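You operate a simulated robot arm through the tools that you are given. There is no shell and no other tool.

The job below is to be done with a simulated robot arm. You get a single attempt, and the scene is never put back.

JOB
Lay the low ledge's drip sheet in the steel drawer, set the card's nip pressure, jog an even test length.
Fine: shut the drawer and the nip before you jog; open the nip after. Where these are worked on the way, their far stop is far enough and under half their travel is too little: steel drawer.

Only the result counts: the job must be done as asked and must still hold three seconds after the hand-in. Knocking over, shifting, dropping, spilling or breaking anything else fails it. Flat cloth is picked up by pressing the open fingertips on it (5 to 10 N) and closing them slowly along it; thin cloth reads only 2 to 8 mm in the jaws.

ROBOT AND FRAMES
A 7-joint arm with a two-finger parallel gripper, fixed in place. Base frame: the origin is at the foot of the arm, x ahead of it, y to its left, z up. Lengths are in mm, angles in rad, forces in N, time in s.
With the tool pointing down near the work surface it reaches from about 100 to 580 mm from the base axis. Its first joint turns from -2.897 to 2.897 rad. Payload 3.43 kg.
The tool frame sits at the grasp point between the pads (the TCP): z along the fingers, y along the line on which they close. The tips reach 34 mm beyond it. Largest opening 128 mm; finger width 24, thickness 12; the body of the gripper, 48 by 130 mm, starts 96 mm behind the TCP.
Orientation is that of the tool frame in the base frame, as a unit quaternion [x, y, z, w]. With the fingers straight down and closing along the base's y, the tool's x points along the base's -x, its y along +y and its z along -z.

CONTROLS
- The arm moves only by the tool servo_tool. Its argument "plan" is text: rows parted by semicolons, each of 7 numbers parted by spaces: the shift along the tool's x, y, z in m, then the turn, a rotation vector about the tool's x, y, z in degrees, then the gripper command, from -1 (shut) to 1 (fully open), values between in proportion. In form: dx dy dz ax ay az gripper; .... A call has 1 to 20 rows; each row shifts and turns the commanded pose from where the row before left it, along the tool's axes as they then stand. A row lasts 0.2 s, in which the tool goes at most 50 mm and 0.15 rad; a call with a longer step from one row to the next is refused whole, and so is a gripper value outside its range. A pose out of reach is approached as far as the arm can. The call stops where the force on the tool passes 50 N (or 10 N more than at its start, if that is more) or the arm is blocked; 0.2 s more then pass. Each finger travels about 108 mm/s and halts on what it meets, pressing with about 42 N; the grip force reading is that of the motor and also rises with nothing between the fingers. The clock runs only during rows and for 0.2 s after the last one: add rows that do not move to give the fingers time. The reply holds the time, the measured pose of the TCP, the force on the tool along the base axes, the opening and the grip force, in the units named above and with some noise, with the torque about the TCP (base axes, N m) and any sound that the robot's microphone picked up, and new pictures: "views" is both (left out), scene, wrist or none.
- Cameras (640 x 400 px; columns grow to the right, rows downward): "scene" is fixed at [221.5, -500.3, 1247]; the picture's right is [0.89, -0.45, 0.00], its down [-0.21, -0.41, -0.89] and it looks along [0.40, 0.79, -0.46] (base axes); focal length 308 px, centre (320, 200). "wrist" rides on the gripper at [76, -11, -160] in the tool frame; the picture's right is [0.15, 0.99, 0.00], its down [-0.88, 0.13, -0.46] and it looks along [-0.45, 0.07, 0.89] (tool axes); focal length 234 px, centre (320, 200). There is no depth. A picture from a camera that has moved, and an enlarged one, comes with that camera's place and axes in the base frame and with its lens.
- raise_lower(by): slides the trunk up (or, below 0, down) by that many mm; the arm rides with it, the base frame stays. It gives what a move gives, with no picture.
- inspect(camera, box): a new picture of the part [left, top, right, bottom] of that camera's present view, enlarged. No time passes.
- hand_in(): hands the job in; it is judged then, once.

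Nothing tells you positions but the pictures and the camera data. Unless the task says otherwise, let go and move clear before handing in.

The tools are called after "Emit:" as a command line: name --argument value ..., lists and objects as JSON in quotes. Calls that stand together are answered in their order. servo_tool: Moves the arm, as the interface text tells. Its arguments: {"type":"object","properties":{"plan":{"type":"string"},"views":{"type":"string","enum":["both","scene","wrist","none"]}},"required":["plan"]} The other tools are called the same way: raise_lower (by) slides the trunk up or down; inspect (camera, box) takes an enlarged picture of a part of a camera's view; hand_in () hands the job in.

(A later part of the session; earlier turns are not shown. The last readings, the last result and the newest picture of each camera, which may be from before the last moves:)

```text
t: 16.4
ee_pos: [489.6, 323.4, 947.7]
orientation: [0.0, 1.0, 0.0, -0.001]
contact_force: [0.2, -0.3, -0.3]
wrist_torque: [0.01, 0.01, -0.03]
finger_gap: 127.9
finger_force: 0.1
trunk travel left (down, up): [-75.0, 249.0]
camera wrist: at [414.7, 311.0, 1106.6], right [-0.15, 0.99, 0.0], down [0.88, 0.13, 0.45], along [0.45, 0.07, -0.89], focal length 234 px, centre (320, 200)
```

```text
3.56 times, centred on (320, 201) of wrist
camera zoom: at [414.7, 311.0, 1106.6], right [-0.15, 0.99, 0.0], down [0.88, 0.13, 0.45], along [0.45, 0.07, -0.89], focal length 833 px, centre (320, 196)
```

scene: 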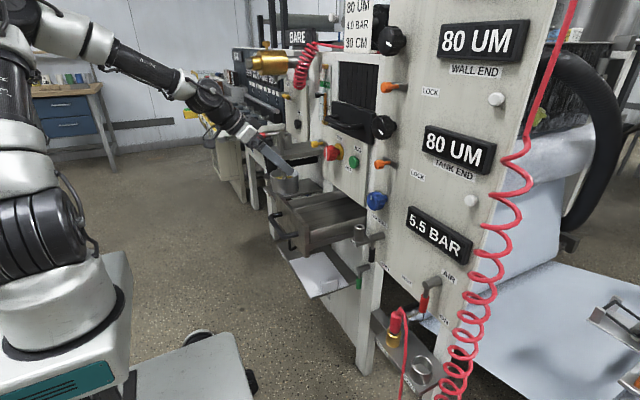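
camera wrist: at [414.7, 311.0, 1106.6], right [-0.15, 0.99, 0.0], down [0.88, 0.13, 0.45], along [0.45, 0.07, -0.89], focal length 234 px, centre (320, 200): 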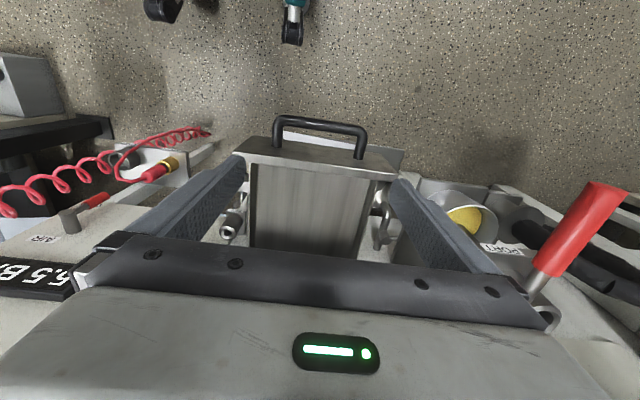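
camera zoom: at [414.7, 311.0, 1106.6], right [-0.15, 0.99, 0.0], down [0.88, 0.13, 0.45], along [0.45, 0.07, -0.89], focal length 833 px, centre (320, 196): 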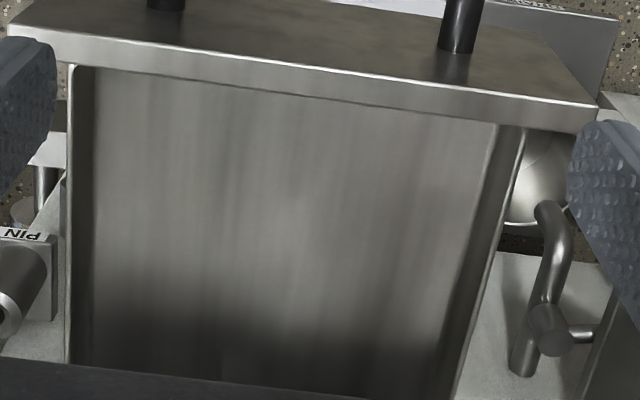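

The inner drawer width is about 214–216 mm (y≈219 to 433), floor z≈692, wall tops z≈730. I now lower the trunk fully and go down in front of the ledge for a close look at the sheet and its tab.

Emit:
raise_lower --by -75

Emit:
servo_tool --plan "0.025 -0.0278 0 0 0 0 1; 0.025 -0.0278 0 0 0 0 1; 0.025 -0.0278 0 0 0 0 1; 0.025 -0.0278 0 0 0 0 1; 0 0 0.036 0 0 0 1; 0 0 0.036 0 0 0 1; 0 0 0.036 0 0 0 1; 0 0 0.036 0 0 0 1; 0 0 0.036 0 0 0 1; 0 0 0.036 0 0 0 1; 0 0 0 0 -8.5 0 1; 0 0 0 0 -8.5 0 1; 0 0 0 0 -8.5 0 1; 0 0 0 0 -8.5 0 1; 0 0 0 0 -8.5 0 1; 0 0 0 0 0 0 1" --views "both"

```text
t: 17.5
ee_pos: [490.2, 323.6, 873.0]
orientation: [0.0, 1.0, 0.0, 0.0]
contact_force: [-0.6, -0.6, -0.3]
wrist_torque: [0.01, -0.02, 0.02]
finger_gap: 128.1
finger_force: 0.0
trunk travel left (down, up): [0.0, 324.0]
```

```text
t: 20.9
ee_pos: [390.5, 213.0, 656.2]
orientation: [0.0, 0.932, 0.0, 0.363]
contact_force: [-0.2, 0.1, -0.6]
wrist_torque: [0.02, 0.02, 0.03]
finger_gap: 128.0
finger_force: 0.0
trunk travel left (down, up): [0.0, 324.0]
camera wrist: at [226.2, 200.5, 721.7], right [-0.11, 0.99, -0.1], down [0.34, 0.13, 0.93], along [0.93, 0.07, -0.35], focal length 234 px, centre (320, 200)
```

scene: 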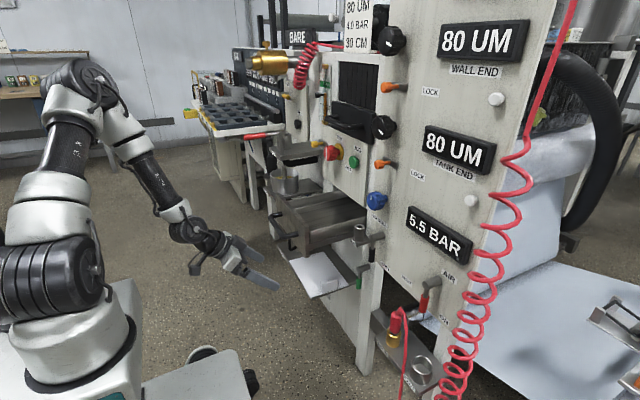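
wrist: 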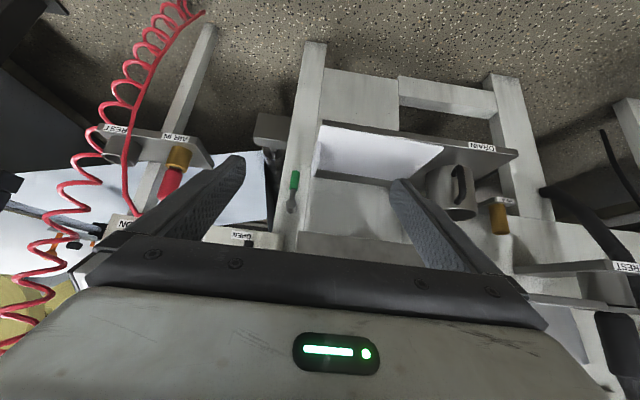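

Emit:
servo_tool --plan "0.0082 0 0.0287 0 0 0 1; 0.0082 0 0.0287 0 0 0 1; 0.0082 0 0.0287 0 0 0 1; 0 0 0 0 0 0 1" --views "both"

Emit:
inspect --camera "wrist" --box '[260, 40, 500, 190]'

Emit:
inspect --camera "scene" --box '[220, 220, 380, 320]'

```text
t: 21.9
ee_pos: [431.8, 213.1, 574.3]
orientation: [0.0, 0.932, -0.001, 0.363]
contact_force: [-0.9, 0.2, 0.6]
wrist_torque: [-0.02, -0.02, 0.01]
finger_gap: 127.9
finger_force: 0.1
trunk travel left (down, up): [0.0, 324.0]
camera wrist: at [267.6, 200.0, 640.3], right [-0.11, 0.99, -0.1], down [0.34, 0.13, 0.93], along [0.93, 0.07, -0.35], focal length 234 px, centre (320, 200)
```

scene: 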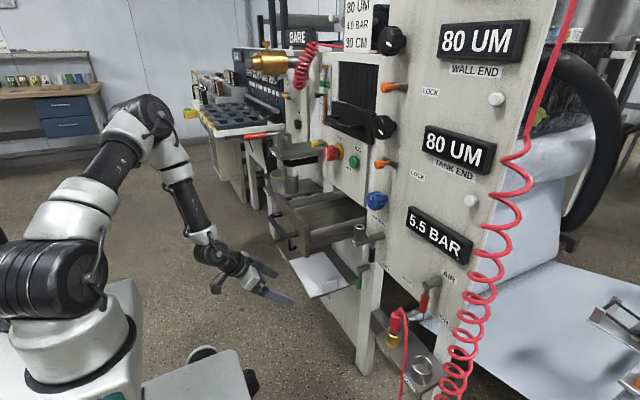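
wrist: 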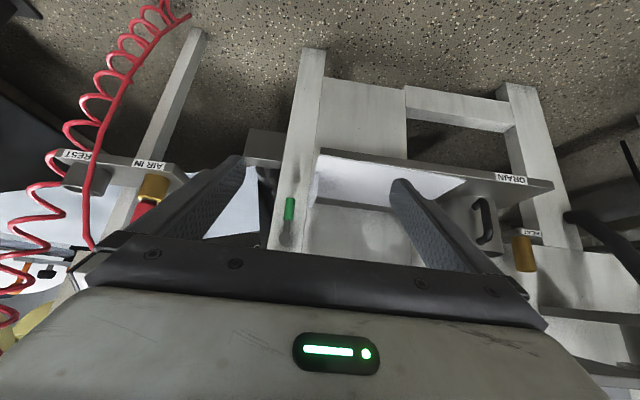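

```text
2.67 times, centred on (380, 115) of wrist
camera zoom: at [267.6, 200.0, 640.3], right [-0.11, 0.99, -0.1], down [0.34, 0.13, 0.93], along [0.93, 0.07, -0.35], focal length 624 px, centre (160, 427)
```

zoom: 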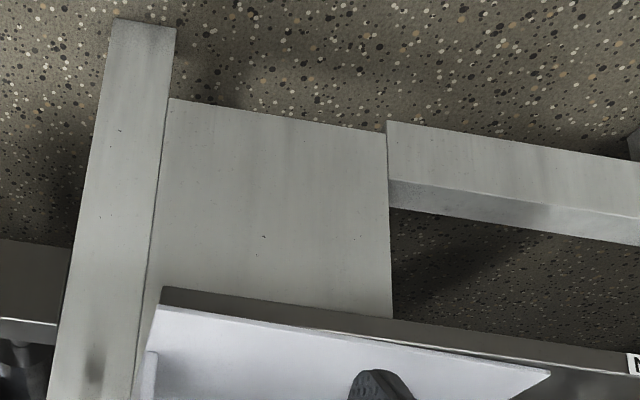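

```text
4.00 times, centred on (300, 270) of scene
camera zoom: at [221.5, -500.3, 1247.0], right [0.89, -0.45, 0.0], down [-0.21, -0.41, -0.89], along [0.4, 0.79, -0.46], focal length 1233 px, centre (400, -80)
```

zoom: 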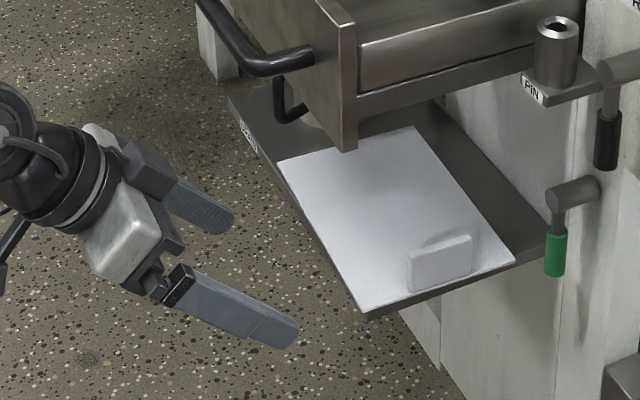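

The sheet top is at about z 470, corners about A(543,208), B(553,427), C(701,416), D(693,204), so roughly 150 × 214 mm with a slight yaw of about -2.6°. I will zoom more to refine the corners and the tab.

Emit:
inspect --camera "scene" --box '[280, 240, 330, 271]'

Emit:
inspect --camera "scene" --box '[305, 270, 355, 301]'

Emit:
inspect --camera "wrist" --box '[305, 140, 385, 190]'

Emit:
inspect --camera "wrist" --box '[410, 150, 490, 200]'

```text
12.80 times, centred on (305, 256) of scene
camera zoom: at [221.5, -500.3, 1247.0], right [0.89, -0.45, 0.0], down [-0.21, -0.41, -0.89], along [0.4, 0.79, -0.46], focal length 3945 px, centre (512, -510)
```

zoom: 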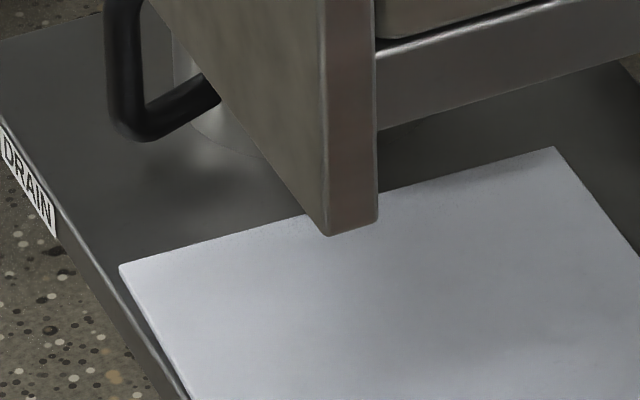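

```text
12.80 times, centred on (330, 286) of scene
camera zoom: at [221.5, -500.3, 1247.0], right [0.89, -0.45, 0.0], down [-0.21, -0.41, -0.89], along [0.4, 0.79, -0.46], focal length 3945 px, centre (192, -894)
```

zoom: 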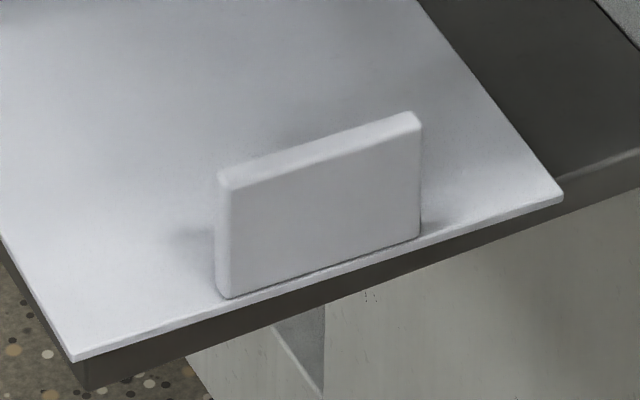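

```text
8.00 times, centred on (345, 165) of wrist
camera zoom: at [267.6, 200.0, 640.3], right [-0.11, 0.99, -0.1], down [0.34, 0.13, 0.93], along [0.93, 0.07, -0.35], focal length 1873 px, centre (120, 480)
```

zoom: 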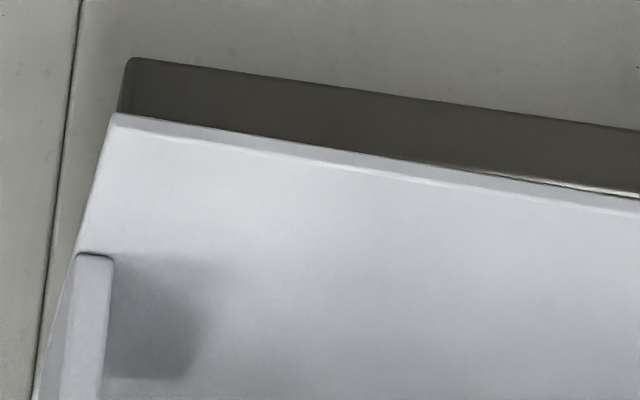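

```text
8.00 times, centred on (450, 175) of wrist
camera zoom: at [267.6, 200.0, 640.3], right [-0.11, 0.99, -0.1], down [0.34, 0.13, 0.93], along [0.93, 0.07, -0.35], focal length 1873 px, centre (-720, 400)
```

zoom: 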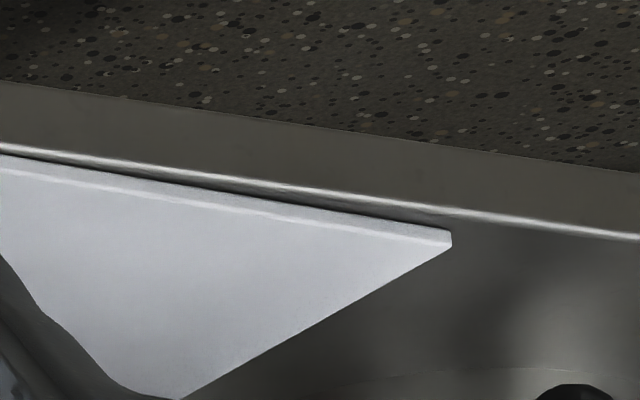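

The sheet is a rigid thin plate with a rigid tab, about 217 × 148 mm. The drawer's inside width is close to that, so I measure it again at high zoom.

Emit:
inspect --camera "scene" --box '[275, 185, 335, 222]'

Emit:
inspect --camera "scene" --box '[320, 185, 380, 222]'

Emit:
inspect --camera "scene" --box '[285, 215, 345, 252]'

```text
10.67 times, centred on (305, 204) of scene
camera zoom: at [221.5, -500.3, 1247.0], right [0.89, -0.45, 0.0], down [-0.21, -0.41, -0.89], along [0.4, 0.79, -0.46], focal length 3287 px, centre (480, 163)
```

zoom: 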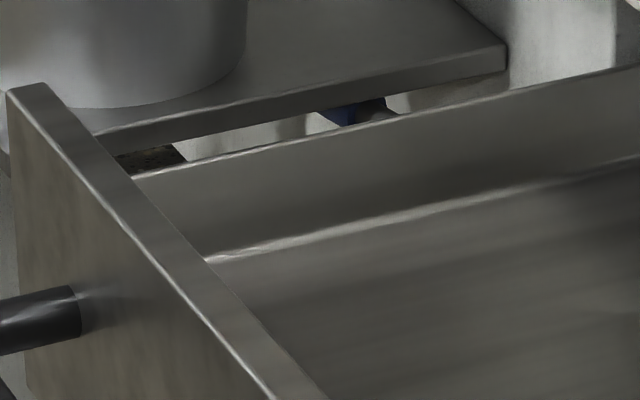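

```text
10.67 times, centred on (350, 204) of scene
camera zoom: at [221.5, -500.3, 1247.0], right [0.89, -0.45, 0.0], down [-0.21, -0.41, -0.89], along [0.4, 0.79, -0.46], focal length 3287 px, centre (0, 163)
```

zoom: 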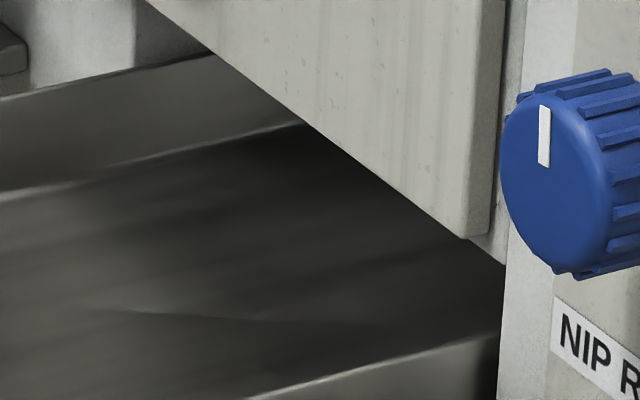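

```text
10.67 times, centred on (315, 234) of scene
camera zoom: at [221.5, -500.3, 1247.0], right [0.89, -0.45, 0.0], down [-0.21, -0.41, -0.89], along [0.4, 0.79, -0.46], focal length 3287 px, centre (373, -157)
```

zoom: 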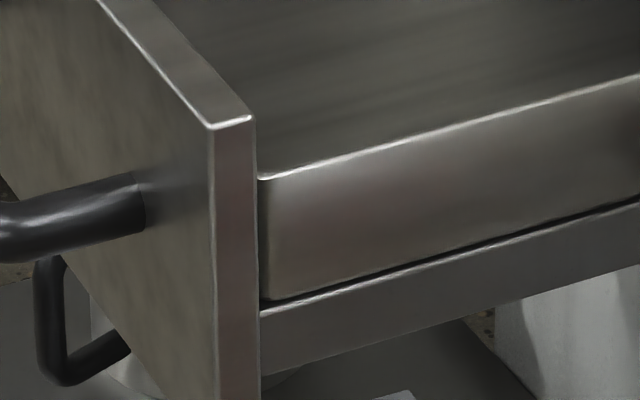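

The numbers are too close to call (sheet ≈217, drawer inside ≈214). I will measure by moving the camera sideways a known amount and comparing the same pixel, first for the sheet's front edge.

Emit:
servo_tool --plan "0 0.0436 0 0 0 0 1; 0 0.0436 0 0 0 0 1; 0 0.0436 0 0 0 0 1; 0 0.0436 0 0 0 0 1; 0 0.0436 0 0 0 0 1; 0 0 0 0 0 0 1" --views "wrist"

Emit:
inspect --camera "wrist" --box '[280, 130, 360, 180]'

```text
t: 23.3
ee_pos: [428.5, 432.9, 576.3]
orientation: [0.0, 0.932, 0.001, 0.363]
contact_force: [0.6, 0.2, 0.5]
wrist_torque: [-0.02, -0.01, -0.01]
finger_gap: 128.1
finger_force: 0.1
trunk travel left (down, up): [0.0, 324.0]
camera wrist: at [264.7, 419.8, 642.1], right [-0.11, 0.99, -0.1], down [0.34, 0.13, 0.93], along [0.93, 0.07, -0.35], focal length 234 px, centre (320, 200)
```

wrist: 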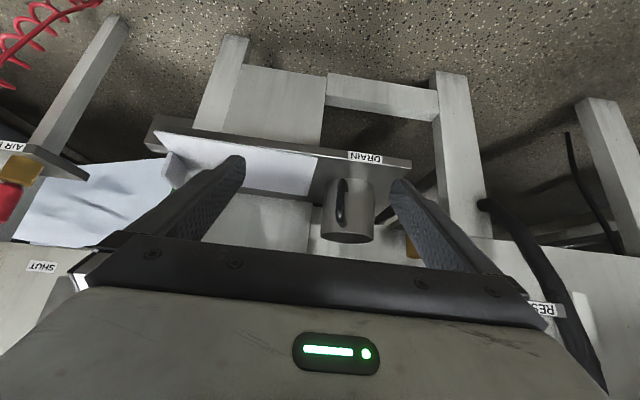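

```text
8.00 times, centred on (320, 155) of wrist
camera zoom: at [264.7, 419.8, 642.1], right [-0.11, 0.99, -0.1], down [0.34, 0.13, 0.93], along [0.93, 0.07, -0.35], focal length 1873 px, centre (320, 560)
```

zoom: 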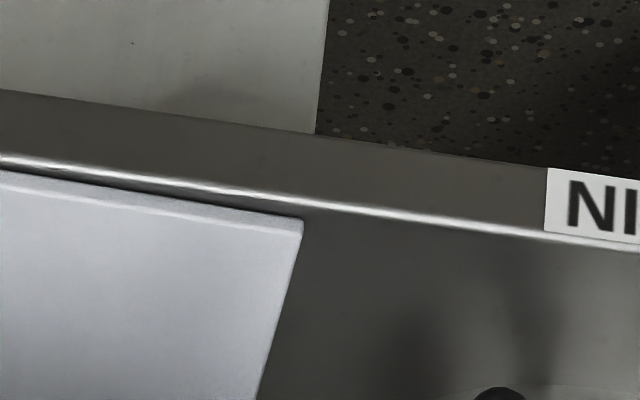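

The front edge is about 217.6 mm long, yawed about -2.9°. Now I rise to measure the drawer's inside the same way.

Emit:
servo_tool --plan "0.01475 0 -0.0135 0 0 0 1; -0.028 0 -0.0305 0 0 0 1; -0.028 0 -0.0305 0 0 0 1; -0.028 0 -0.0305 0 0 0 1; -0.028 0 -0.0305 0 0 0 1; -0.028 0 -0.0305 0 0 0 1; -0.028 0 -0.0305 0 0 0 1; -0.028 0 -0.0305 0 0 0 1; 0 0 0 0 0 0 1; 0 0 0 0 0 0 1" --views "wrist"

Emit:
inspect --camera "wrist" --box '[250, 80, 410, 180]'

```text
t: 25.5
ee_pos: [409.9, 430.0, 867.1]
orientation: [0.0, 0.932, 0.0, 0.363]
contact_force: [0.6, 0.2, 0.8]
wrist_torque: [-0.03, 0.0, 0.02]
finger_gap: 128.2
finger_force: 0.0
trunk travel left (down, up): [0.0, 324.0]
camera wrist: at [245.4, 417.7, 933.2], right [-0.11, 0.99, -0.1], down [0.34, 0.13, 0.93], along [0.93, 0.07, -0.35], focal length 234 px, centre (320, 200)
```

wrist: 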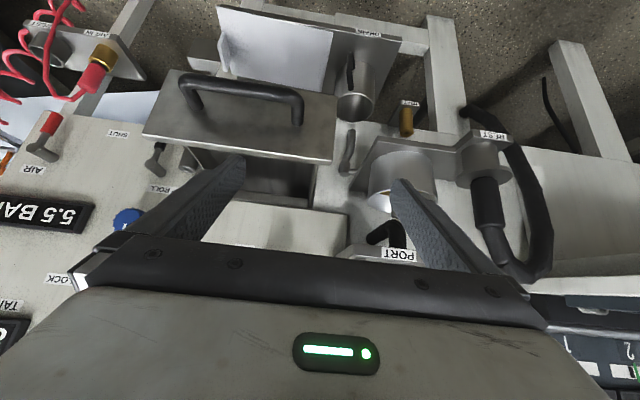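

```text
4.00 times, centred on (330, 130) of wrist
camera zoom: at [245.4, 417.7, 933.2], right [-0.11, 0.99, -0.1], down [0.34, 0.13, 0.93], along [0.93, 0.07, -0.35], focal length 937 px, centre (280, 480)
```

zoom: 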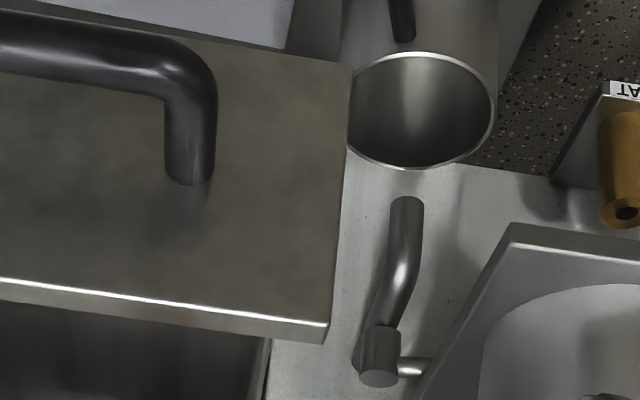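

Emit:
servo_tool --plan "0 0 0 0 8.5 0 1; 0 0 0 0 8.5 0 1; 0 0 0 0 8.5 0 1; 0 0 0 0 8.5 0 1; 0 0 0 0 8.5 0 1; -0.04 0 0 0 0 0 1; -0.04 0 0 0 0 0 1; 0 0 -0.04 0 0 0 1; 0 0 -0.04 0 0 0 1; 0 0 0 0 0 0 1; 0 0 0 0 0 0 1" --views "wrist"

Emit:
inspect --camera "wrist" --box '[230, 145, 390, 245]'

Emit:
servo_tool --plan "0 -0.043 0 0 0 0 1; 0 -0.043 0 0 0 0 1; 0 -0.043 0 0 0 0 1; 0 -0.043 0 0 0 0 1; 0 -0.043 0 0 0 0 1; 0 0 0 0 0 0 1; 0 0 0 0 0 0 1" --views "wrist"

Emit:
inspect --camera "wrist" --box '[230, 145, 390, 245]'

```text
t: 27.0
ee_pos: [436.8, 440.1, 865.6]
orientation: [-0.021, 1.0, -0.001, -0.013]
contact_force: [-12.7, -1.0, 2.8]
wrist_torque: [0.25, -1.46, 0.96]
finger_gap: 128.0
finger_force: 0.1
trunk travel left (down, up): [0.0, 324.0]
stopped in row 7: the force on the tool passed its limit at 70 N (the readings are from after the stop); the commanded pose is now the measured one
camera wrist: at [364.6, 423.3, 1025.5], right [-0.19, 0.98, 0.0], down [0.89, 0.17, 0.43], along [0.43, 0.08, -0.9], focal length 234 px, centre (320, 200)
```

wrist: 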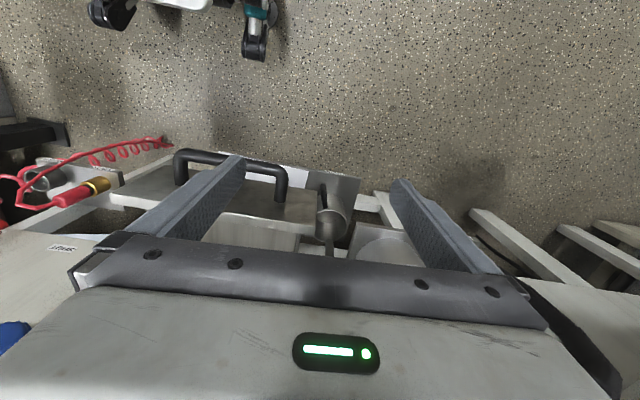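

```text
4.00 times, centred on (310, 195) of wrist
camera zoom: at [364.6, 423.3, 1025.5], right [-0.19, 0.98, 0.0], down [0.89, 0.17, 0.43], along [0.43, 0.08, -0.9], focal length 937 px, centre (360, 220)
```

zoom: 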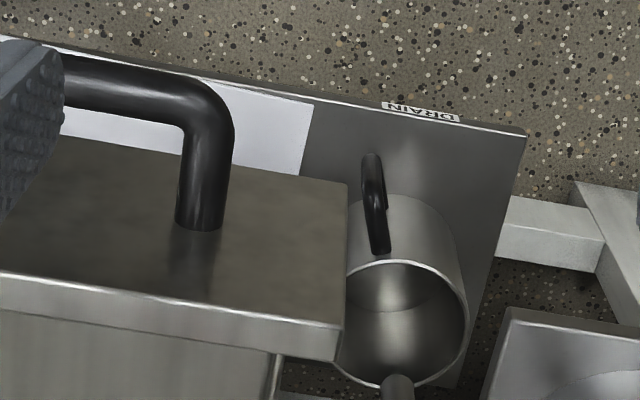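

```text
t: 28.6
ee_pos: [447.8, 223.1, 864.8]
orientation: [-0.018, 1.0, -0.002, -0.013]
contact_force: [-0.4, -0.6, -0.1]
wrist_torque: [0.02, -0.02, 0.01]
finger_gap: 128.1
finger_force: 0.1
trunk travel left (down, up): [0.0, 324.0]
camera wrist: at [376.0, 208.3, 1025.4], right [-0.18, 0.98, 0.0], down [0.89, 0.16, 0.43], along [0.43, 0.08, -0.9], focal length 234 px, centre (320, 200)
```

wrist: 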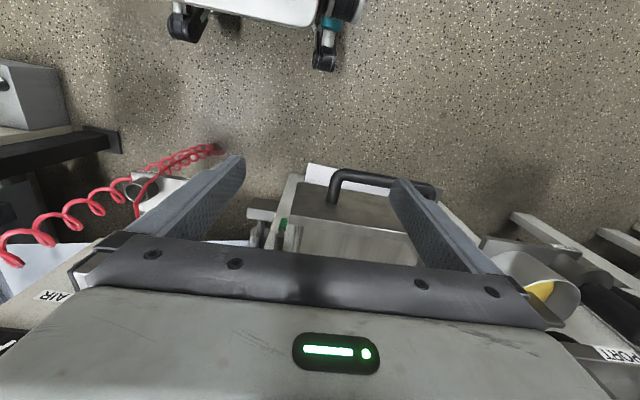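

```text
4.00 times, centred on (310, 195) of wrist
camera zoom: at [376.0, 208.3, 1025.4], right [-0.18, 0.98, 0.0], down [0.89, 0.16, 0.43], along [0.43, 0.08, -0.9], focal length 937 px, centre (360, 220)
```

zoom: 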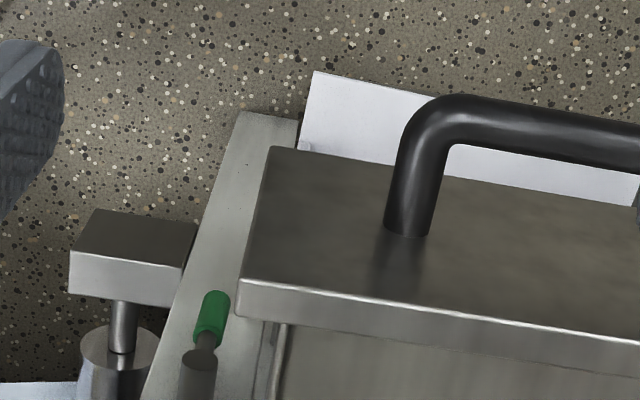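

The arm touched something at about (437, 440) while moving forward; I suspect the red-handled bar near PORT. I will check the scene for any change.

Emit:
inspect --camera "scene" --box '[0, 0, 640, 400]'

Emit:
inspect --camera "scene" --box '[200, 90, 360, 190]'

```text
1.00 times, centred on (320, 200) of scene (not enlarged: the box is as wide or as high as the picture)
camera zoom: at [221.5, -500.3, 1247.0], right [0.89, -0.45, 0.0], down [-0.21, -0.41, -0.89], along [0.4, 0.79, -0.46], focal length 308 px, centre (320, 200)
```

zoom: 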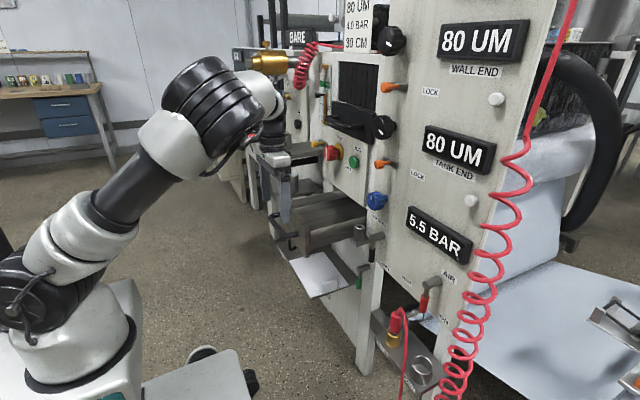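

```text
4.00 times, centred on (280, 140) of scene
camera zoom: at [221.5, -500.3, 1247.0], right [0.89, -0.45, 0.0], down [-0.21, -0.41, -0.89], along [0.4, 0.79, -0.46], focal length 1233 px, centre (480, 440)
```

zoom: 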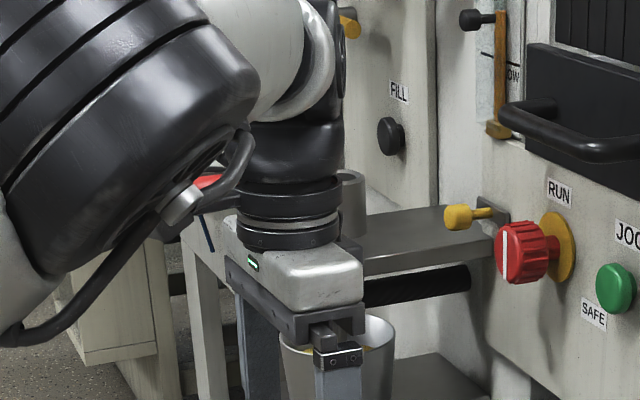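

Emit:
servo_tool --plan "0.03 0 0 -0.2 -1.5 2.1 1; 0.03 0 0.03 0 0 0 1; 0 0 0.04 0 0 0 1; 0 0 0.04 0 0 0 1; 0 0 0.04 0 0 0 1; 0 0 0 0 0 0 1; 0 0 0 0 0 0 1" --views "both"

Emit:
inspect --camera "scene" --box '[200, 90, 360, 190]'

```text
t: 30.2
ee_pos: [389.4, 221.6, 716.2]
orientation: [0.0, 1.0, 0.001, 0.001]
contact_force: [0.8, 0.1, -0.1]
wrist_torque: [-0.02, 0.01, -0.04]
finger_gap: 128.1
finger_force: 0.1
trunk travel left (down, up): [0.0, 324.0]
camera wrist: at [312.9, 208.6, 874.1], right [-0.15, 0.99, 0.0], down [0.88, 0.13, 0.46], along [0.45, 0.07, -0.89], focal length 234 px, centre (320, 200)
```

scene: 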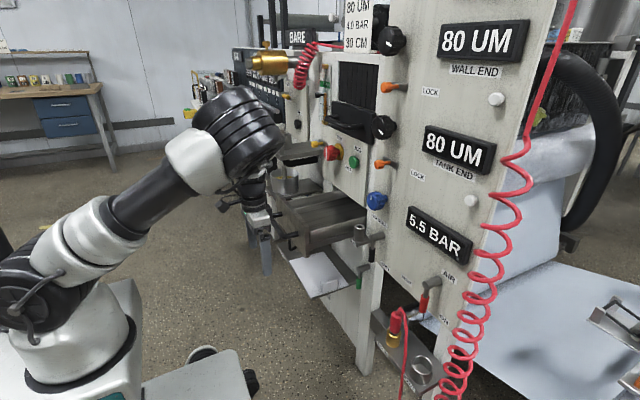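
wrist: 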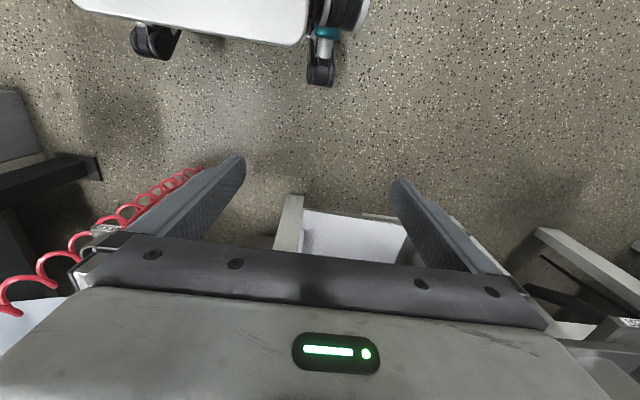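

```text
4.00 times, centred on (280, 140) of scene
camera zoom: at [221.5, -500.3, 1247.0], right [0.89, -0.45, 0.0], down [-0.21, -0.41, -0.89], along [0.4, 0.79, -0.46], focal length 1233 px, centre (480, 440)
```

zoom: 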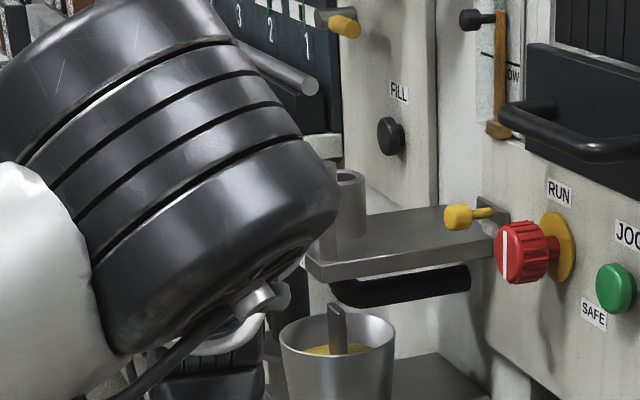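

Emit:
servo_tool --plan "0 0 0 0 -8.5 0 1; 0 0 0 0 -8.5 0 1; 0 0 0 0 -8.5 0 1; 0 0 0 0 -8.5 0 1; 0 0 0 0 -8.5 0 1; 0 0 0 0 0 0 1; 0 0 0 0 0 0 1" --views "scene"

Emit:
inspect --camera "scene" --box '[200, 90, 360, 190]'

Emit:
inspect --camera "scene" --box '[230, 100, 310, 150]'

```text
t: 31.8
ee_pos: [388.0, 222.7, 715.4]
orientation: [0.0, 0.931, 0.001, 0.365]
contact_force: [0.0, -0.1, 0.4]
wrist_torque: [0.01, -0.03, 0.04]
finger_gap: 127.8
finger_force: 0.1
trunk travel left (down, up): [0.0, 324.0]
```

scene: 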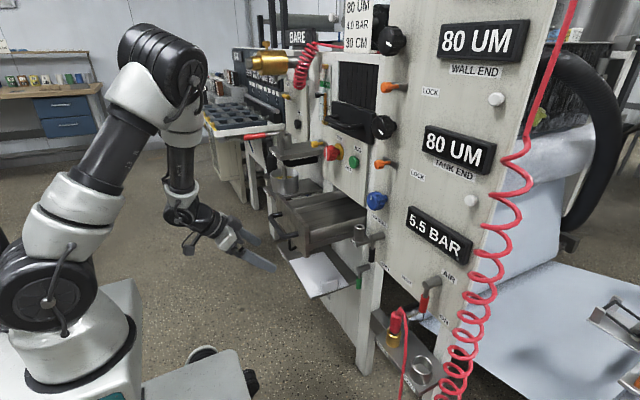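

```text
4.00 times, centred on (280, 140) of scene
camera zoom: at [221.5, -500.3, 1247.0], right [0.89, -0.45, 0.0], down [-0.21, -0.41, -0.89], along [0.4, 0.79, -0.46], focal length 1233 px, centre (480, 440)
```

zoom: 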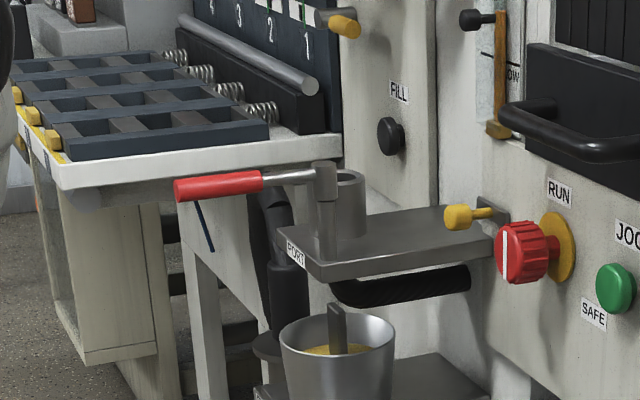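

```text
8.00 times, centred on (270, 125) of scene
camera zoom: at [221.5, -500.3, 1247.0], right [0.89, -0.45, 0.0], down [-0.21, -0.41, -0.89], along [0.4, 0.79, -0.46], focal length 2465 px, centre (720, 800)
```

zoom: 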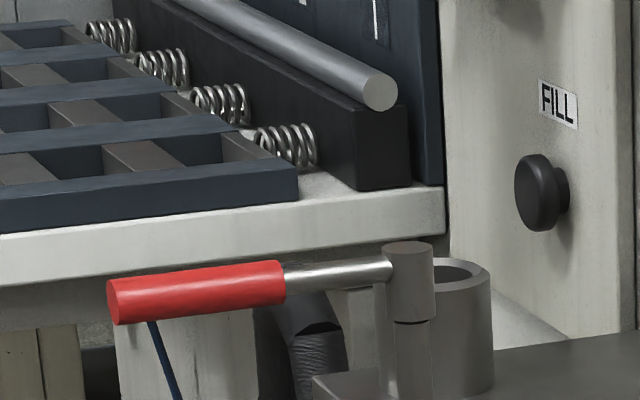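

No visible change in the red-handled lever. It sits at about (452, 510, 962), so I will keep the hand away from there. Measured against the drawer, the sheet's long side does not fit across (inside ≈210–214, sheet ≈218). It has to go in with its long side along x.

First I will grasp the tab from the front under the drawer and shift the sheet sideways, so it can then be gripped from above. Moving to a staging pose.

Emit:
servo_tool --plan "0 -0.0107 0 0 -7.2 0 -0.1; 0.0182 0 0.038 0 0 0 -0.1; 0.0182 0 0.038 0 0 0 -0.1; 0.0182 0 0.038 0 0 0 -0.1; 0 0 0 1.99 0 1.67 -0.1; 0 0 0 0 0 0 -0.1" --views "both"

Emit:
inspect --camera "wrist" --box '[240, 100, 400, 200]'

Emit:
inspect --camera "scene" --box '[220, 210, 380, 310]'

```text
t: 33.2
ee_pos: [438.9, 211.3, 599.5]
orientation: [0.021, 0.907, -0.008, 0.421]
contact_force: [0.6, -0.8, 0.1]
wrist_torque: [0.01, 0.0, 0.01]
finger_gap: 57.6
finger_force: 0.0
trunk travel left (down, up): [0.0, 324.0]
camera wrist: at [268.0, 206.8, 642.5], right [-0.05, 0.99, -0.11], down [0.22, 0.12, 0.97], along [0.97, 0.02, -0.23], focal length 234 px, centre (320, 200)
```

scene: 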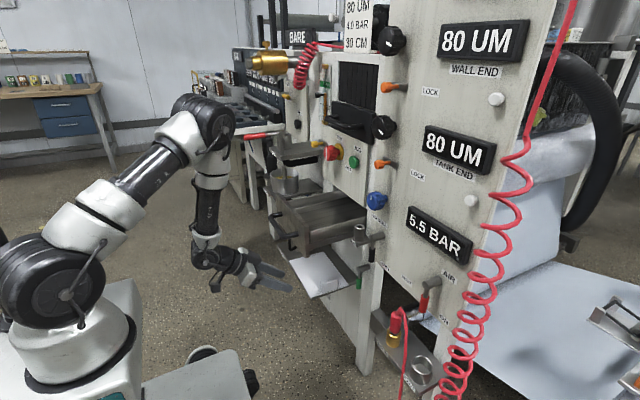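
wrist: 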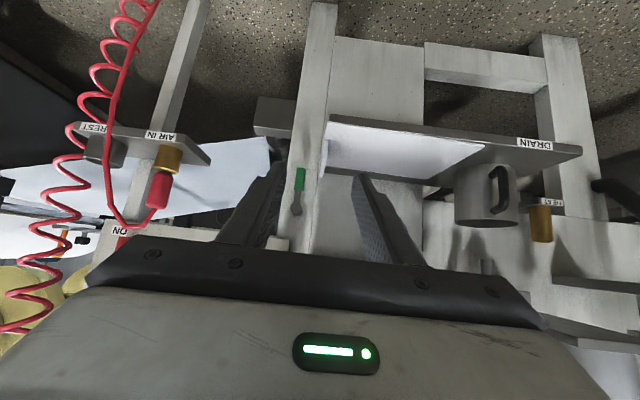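

```text
4.00 times, centred on (320, 150) of wrist
camera zoom: at [268.0, 206.8, 642.5], right [-0.05, 0.99, -0.11], down [0.22, 0.12, 0.97], along [0.97, 0.02, -0.23], focal length 937 px, centre (320, 400)
```

zoom: 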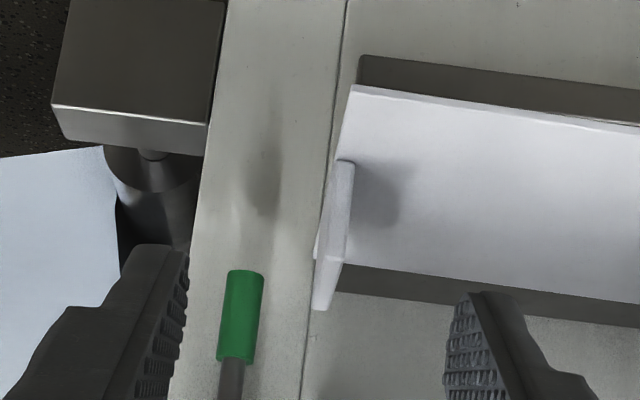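

```text
4.00 times, centred on (300, 260) of scene
camera zoom: at [221.5, -500.3, 1247.0], right [0.89, -0.45, 0.0], down [-0.21, -0.41, -0.89], along [0.4, 0.79, -0.46], focal length 1233 px, centre (400, -40)
```

zoom: 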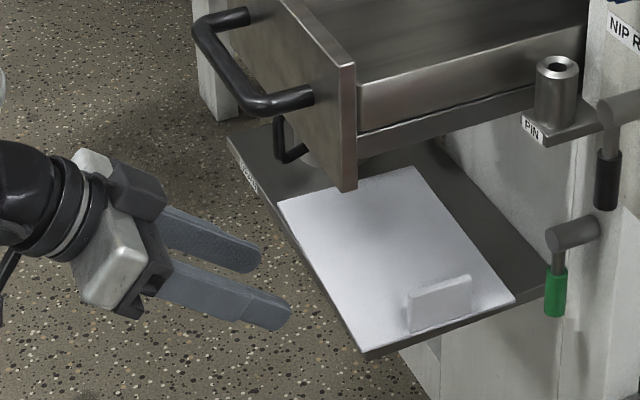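

The tool axis lines up with the tab to within a couple of mm. I advance along the tool axis, stopping short for a check.

Emit:
servo_tool --plan "-0.0183 0.0046 0.033 0 0 0 -0.1; -0.0183 0.0046 0.033 0 0 0 -0.1; 0 0 0.027 0 0 0 -0.1; 0 0 0.027 0 0 0 -0.1; 0 0 0.026 0 0 0 -0.1; 0 0 0 0 0 0 -0.1" --views "both"

Emit:
inspect --camera "wrist" --box '[240, 100, 400, 200]'

Emit:
inspect --camera "scene" --box '[260, 220, 380, 295]'

```text
t: 34.6
ee_pos: [576.1, 216.1, 533.4]
orientation: [0.021, 0.906, -0.009, 0.422]
contact_force: [-0.6, 0.8, 0.4]
wrist_torque: [0.0, -0.02, -0.02]
finger_gap: 57.7
finger_force: 0.2
trunk travel left (down, up): [0.0, 324.0]
camera wrist: at [404.7, 210.5, 577.9], right [-0.05, 0.99, -0.11], down [0.23, 0.12, 0.97], along [0.97, 0.02, -0.23], focal length 234 px, centre (320, 200)
```

scene: 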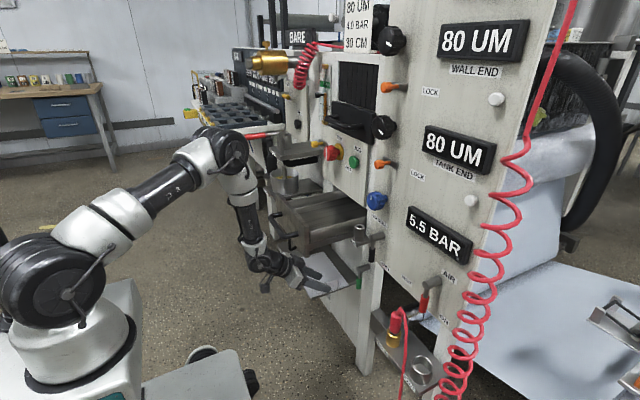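
wrist: 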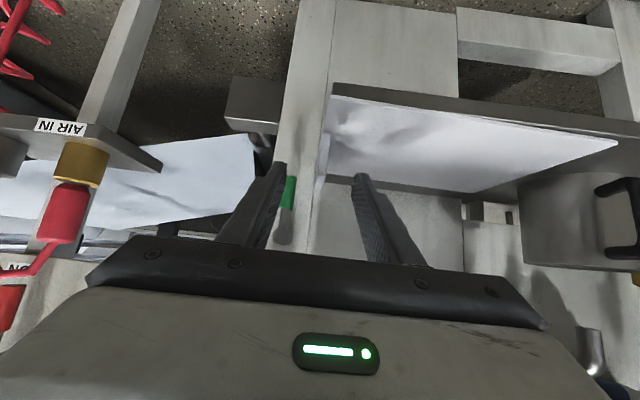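

```text
4.00 times, centred on (320, 150) of wrist
camera zoom: at [404.7, 210.5, 577.9], right [-0.05, 0.99, -0.11], down [0.23, 0.12, 0.97], along [0.97, 0.02, -0.23], focal length 937 px, centre (320, 400)
```

zoom: 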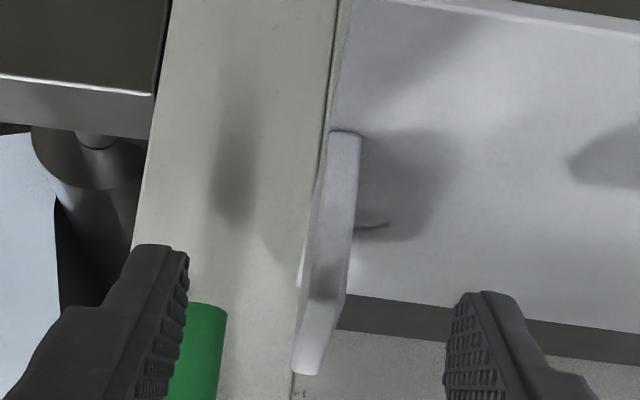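

```text
5.33 times, centred on (320, 258) of scene
camera zoom: at [221.5, -500.3, 1247.0], right [0.89, -0.45, 0.0], down [-0.21, -0.41, -0.89], along [0.4, 0.79, -0.46], focal length 1644 px, centre (320, -107)
```

zoom: 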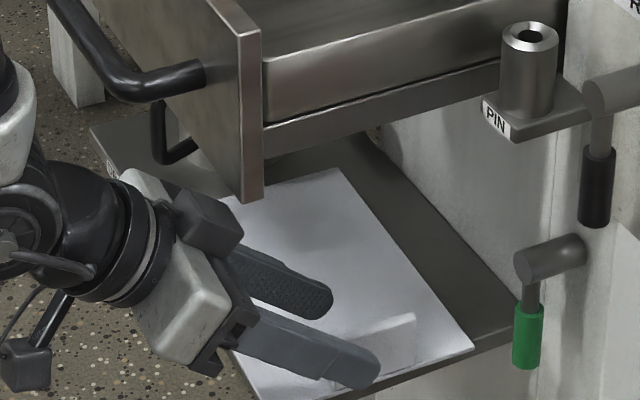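

The tab sits between the fingers with clear margins. I go the last 38 mm and then close.

Emit:
servo_tool --plan "0 0 0.013 0 0 0 -0.1; 0 0 0.013 0 0 0 -0.1; 0 0 0.012 0 0 0 -0.1; 0 0 0 0 0 0 -0.1" --views "wrist"

Emit:
inspect --camera "wrist" --box '[240, 100, 400, 200]'

Emit:
inspect --camera "scene" --box '[280, 240, 360, 290]'

```text
t: 35.6
ee_pos: [604.2, 214.0, 510.3]
orientation: [0.021, 0.906, -0.009, 0.422]
contact_force: [-0.4, -0.9, 0.3]
wrist_torque: [0.0, 0.0, -0.01]
finger_gap: 57.4
finger_force: 0.0
trunk travel left (down, up): [0.0, 324.0]
camera wrist: at [432.3, 208.3, 554.3], right [-0.05, 0.99, -0.11], down [0.22, 0.12, 0.97], along [0.97, 0.02, -0.23], focal length 234 px, centre (320, 200)
```

wrist: 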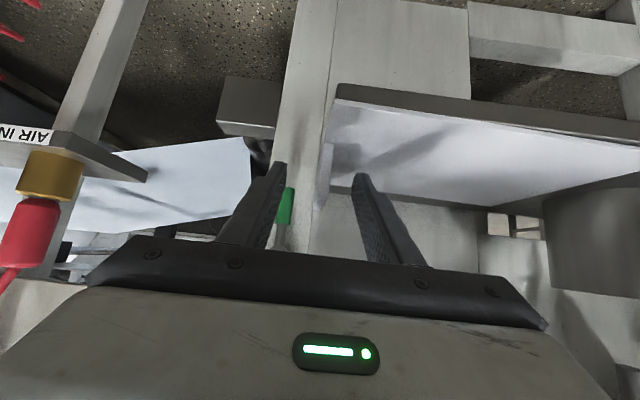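

```text
4.00 times, centred on (320, 150) of wrist
camera zoom: at [432.3, 208.3, 554.3], right [-0.05, 0.99, -0.11], down [0.22, 0.12, 0.97], along [0.97, 0.02, -0.23], focal length 937 px, centre (320, 400)
```

zoom: 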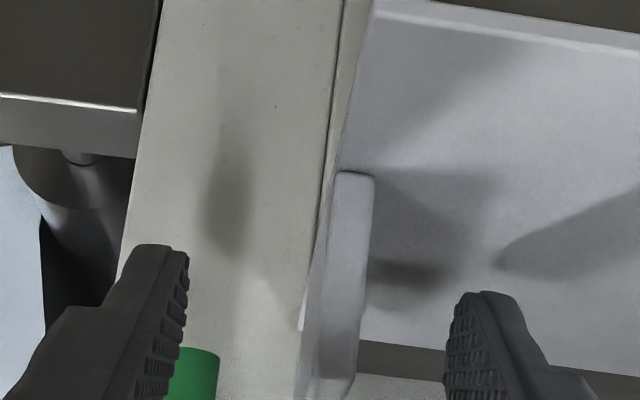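

```text
8.00 times, centred on (320, 265) of scene
camera zoom: at [221.5, -500.3, 1247.0], right [0.89, -0.45, 0.0], down [-0.21, -0.41, -0.89], along [0.4, 0.79, -0.46], focal length 2465 px, centre (320, -320)
```

zoom: 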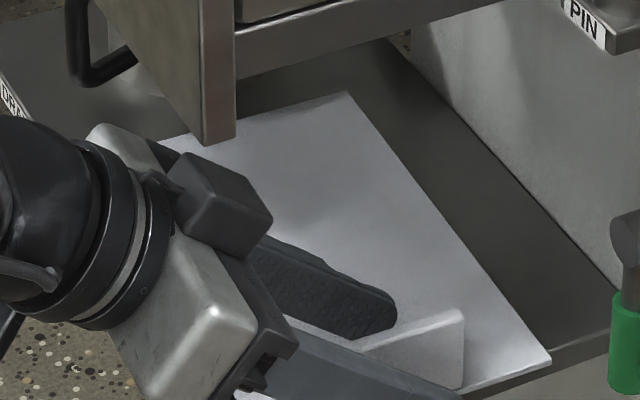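

Emit:
servo_tool --plan "0 0.004 0 0 0 0 -0.3; 0 0 0 0 0 0 -0.5; 0 0 0 0 0 0 -0.65; 0 0 0 0 0 0 -0.75; 0 0 0 0 0 0 -0.85; 0 0 0 0 0 0 -1; 0 0 0 0 0 0 -1; 0 0 0 0 0 0 -1" --views "both"

Emit:
inspect --camera "scene" --box '[260, 220, 380, 295]'

Emit:
inspect --camera "wrist" --box '[240, 80, 480, 230]'

```text
t: 37.4
ee_pos: [604.4, 217.1, 510.6]
orientation: [0.02, 0.907, -0.009, 0.422]
contact_force: [0.2, 0.6, 0.6]
wrist_torque: [-0.02, -0.01, 0.03]
finger_gap: 7.0
finger_force: 41.0
trunk travel left (down, up): [0.0, 324.0]
camera wrist: at [432.3, 212.2, 554.5], right [-0.05, 0.99, -0.11], down [0.22, 0.12, 0.97], along [0.97, 0.02, -0.23], focal length 234 px, centre (320, 200)
```

scene: 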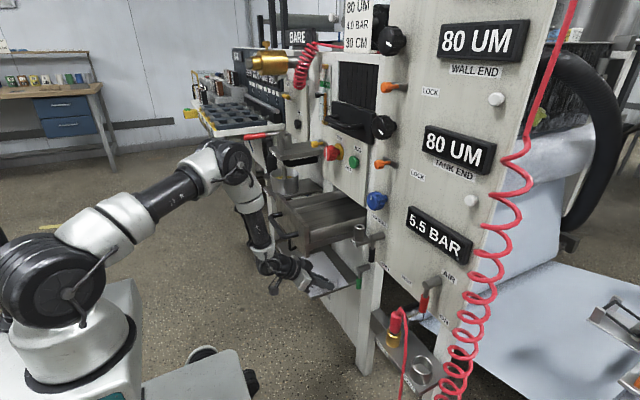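
wrist: 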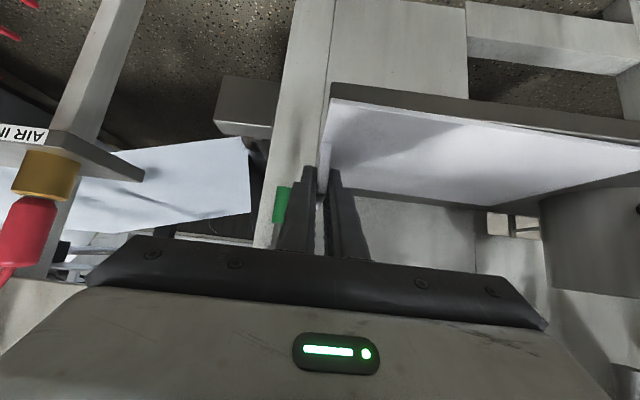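

```text
5.33 times, centred on (320, 258) of scene
camera zoom: at [221.5, -500.3, 1247.0], right [0.89, -0.45, 0.0], down [-0.21, -0.41, -0.89], along [0.4, 0.79, -0.46], focal length 1644 px, centre (320, -107)
```

zoom: 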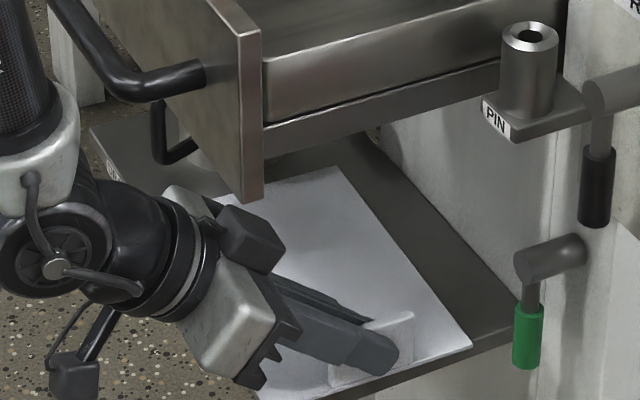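

```text
2.67 times, centred on (360, 155) of wrist
camera zoom: at [432.3, 212.2, 554.5], right [-0.05, 0.99, -0.11], down [0.22, 0.12, 0.97], along [0.97, 0.02, -0.23], focal length 624 px, centre (213, 320)
```

zoom: 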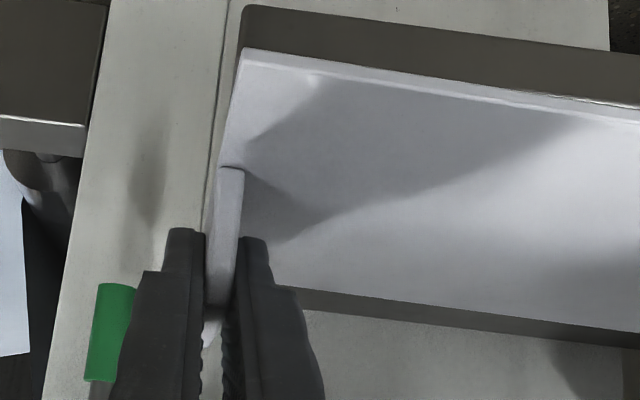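

The tab is gripped (7 mm gap, tab plane at y≈217). A better scheme: I shift the sheet slightly towards -y, then re-grip the tab across its width with the tool coming from -y. After a -90° yaw, the tool then approaches the drawer from the front with the tab at the drawer's front end. I lift 10 mm, square it, shift by (-20, -50) and set it down.

Emit:
servo_tool --plan "-0.0077 0 -0.0064 0 0 0 -1; 0 0 0 -1.99 0 -1.67 -1; 0.0064 -0.025 -0.0077 0 0 0 -1; 0.0064 -0.025 -0.0077 0 0 0 -1; 0 0 0 0 0 0 -1" --views "both"

Emit:
inspect --camera "scene" --box '[250, 220, 410, 320]'

```text
t: 38.6
ee_pos: [585.0, 166.6, 519.3]
orientation: [-0.001, 0.907, 0.001, 0.422]
contact_force: [-0.2, -0.3, 0.4]
wrist_torque: [-0.09, 0.0, 0.01]
finger_gap: 7.4
finger_force: 41.3
trunk travel left (down, up): [0.0, 324.0]
camera wrist: at [413.4, 153.7, 563.6], right [-0.1, 0.99, -0.11], down [0.22, 0.13, 0.97], along [0.97, 0.07, -0.23], focal length 234 px, centre (320, 200)
```

scene: 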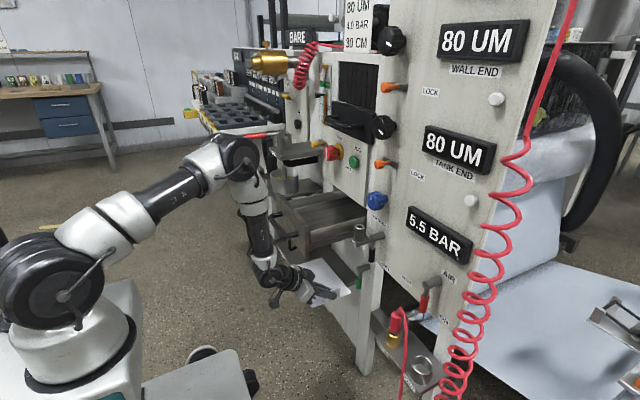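
wrist: 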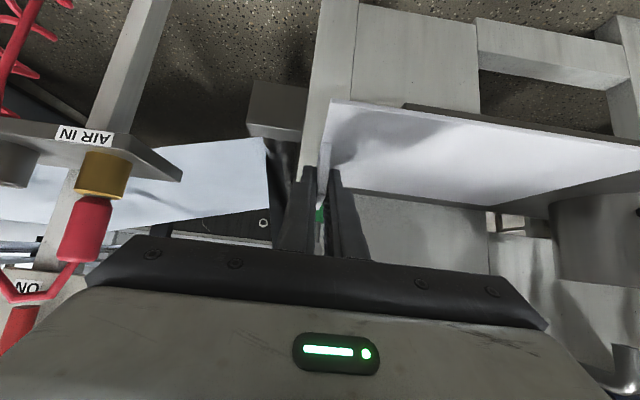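

```text
4.00 times, centred on (330, 270) of scene
camera zoom: at [221.5, -500.3, 1247.0], right [0.89, -0.45, 0.0], down [-0.21, -0.41, -0.89], along [0.4, 0.79, -0.46], focal length 1233 px, centre (280, -80)
```

zoom: 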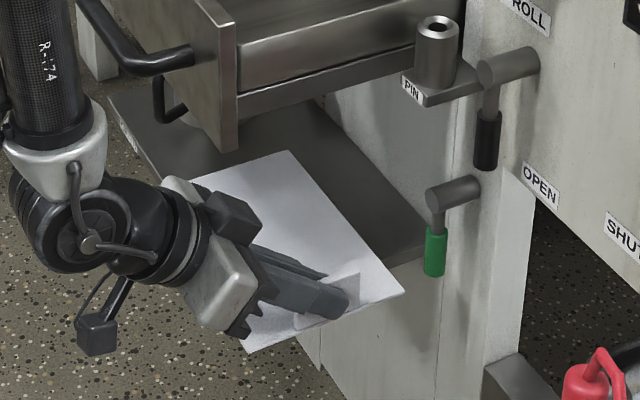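

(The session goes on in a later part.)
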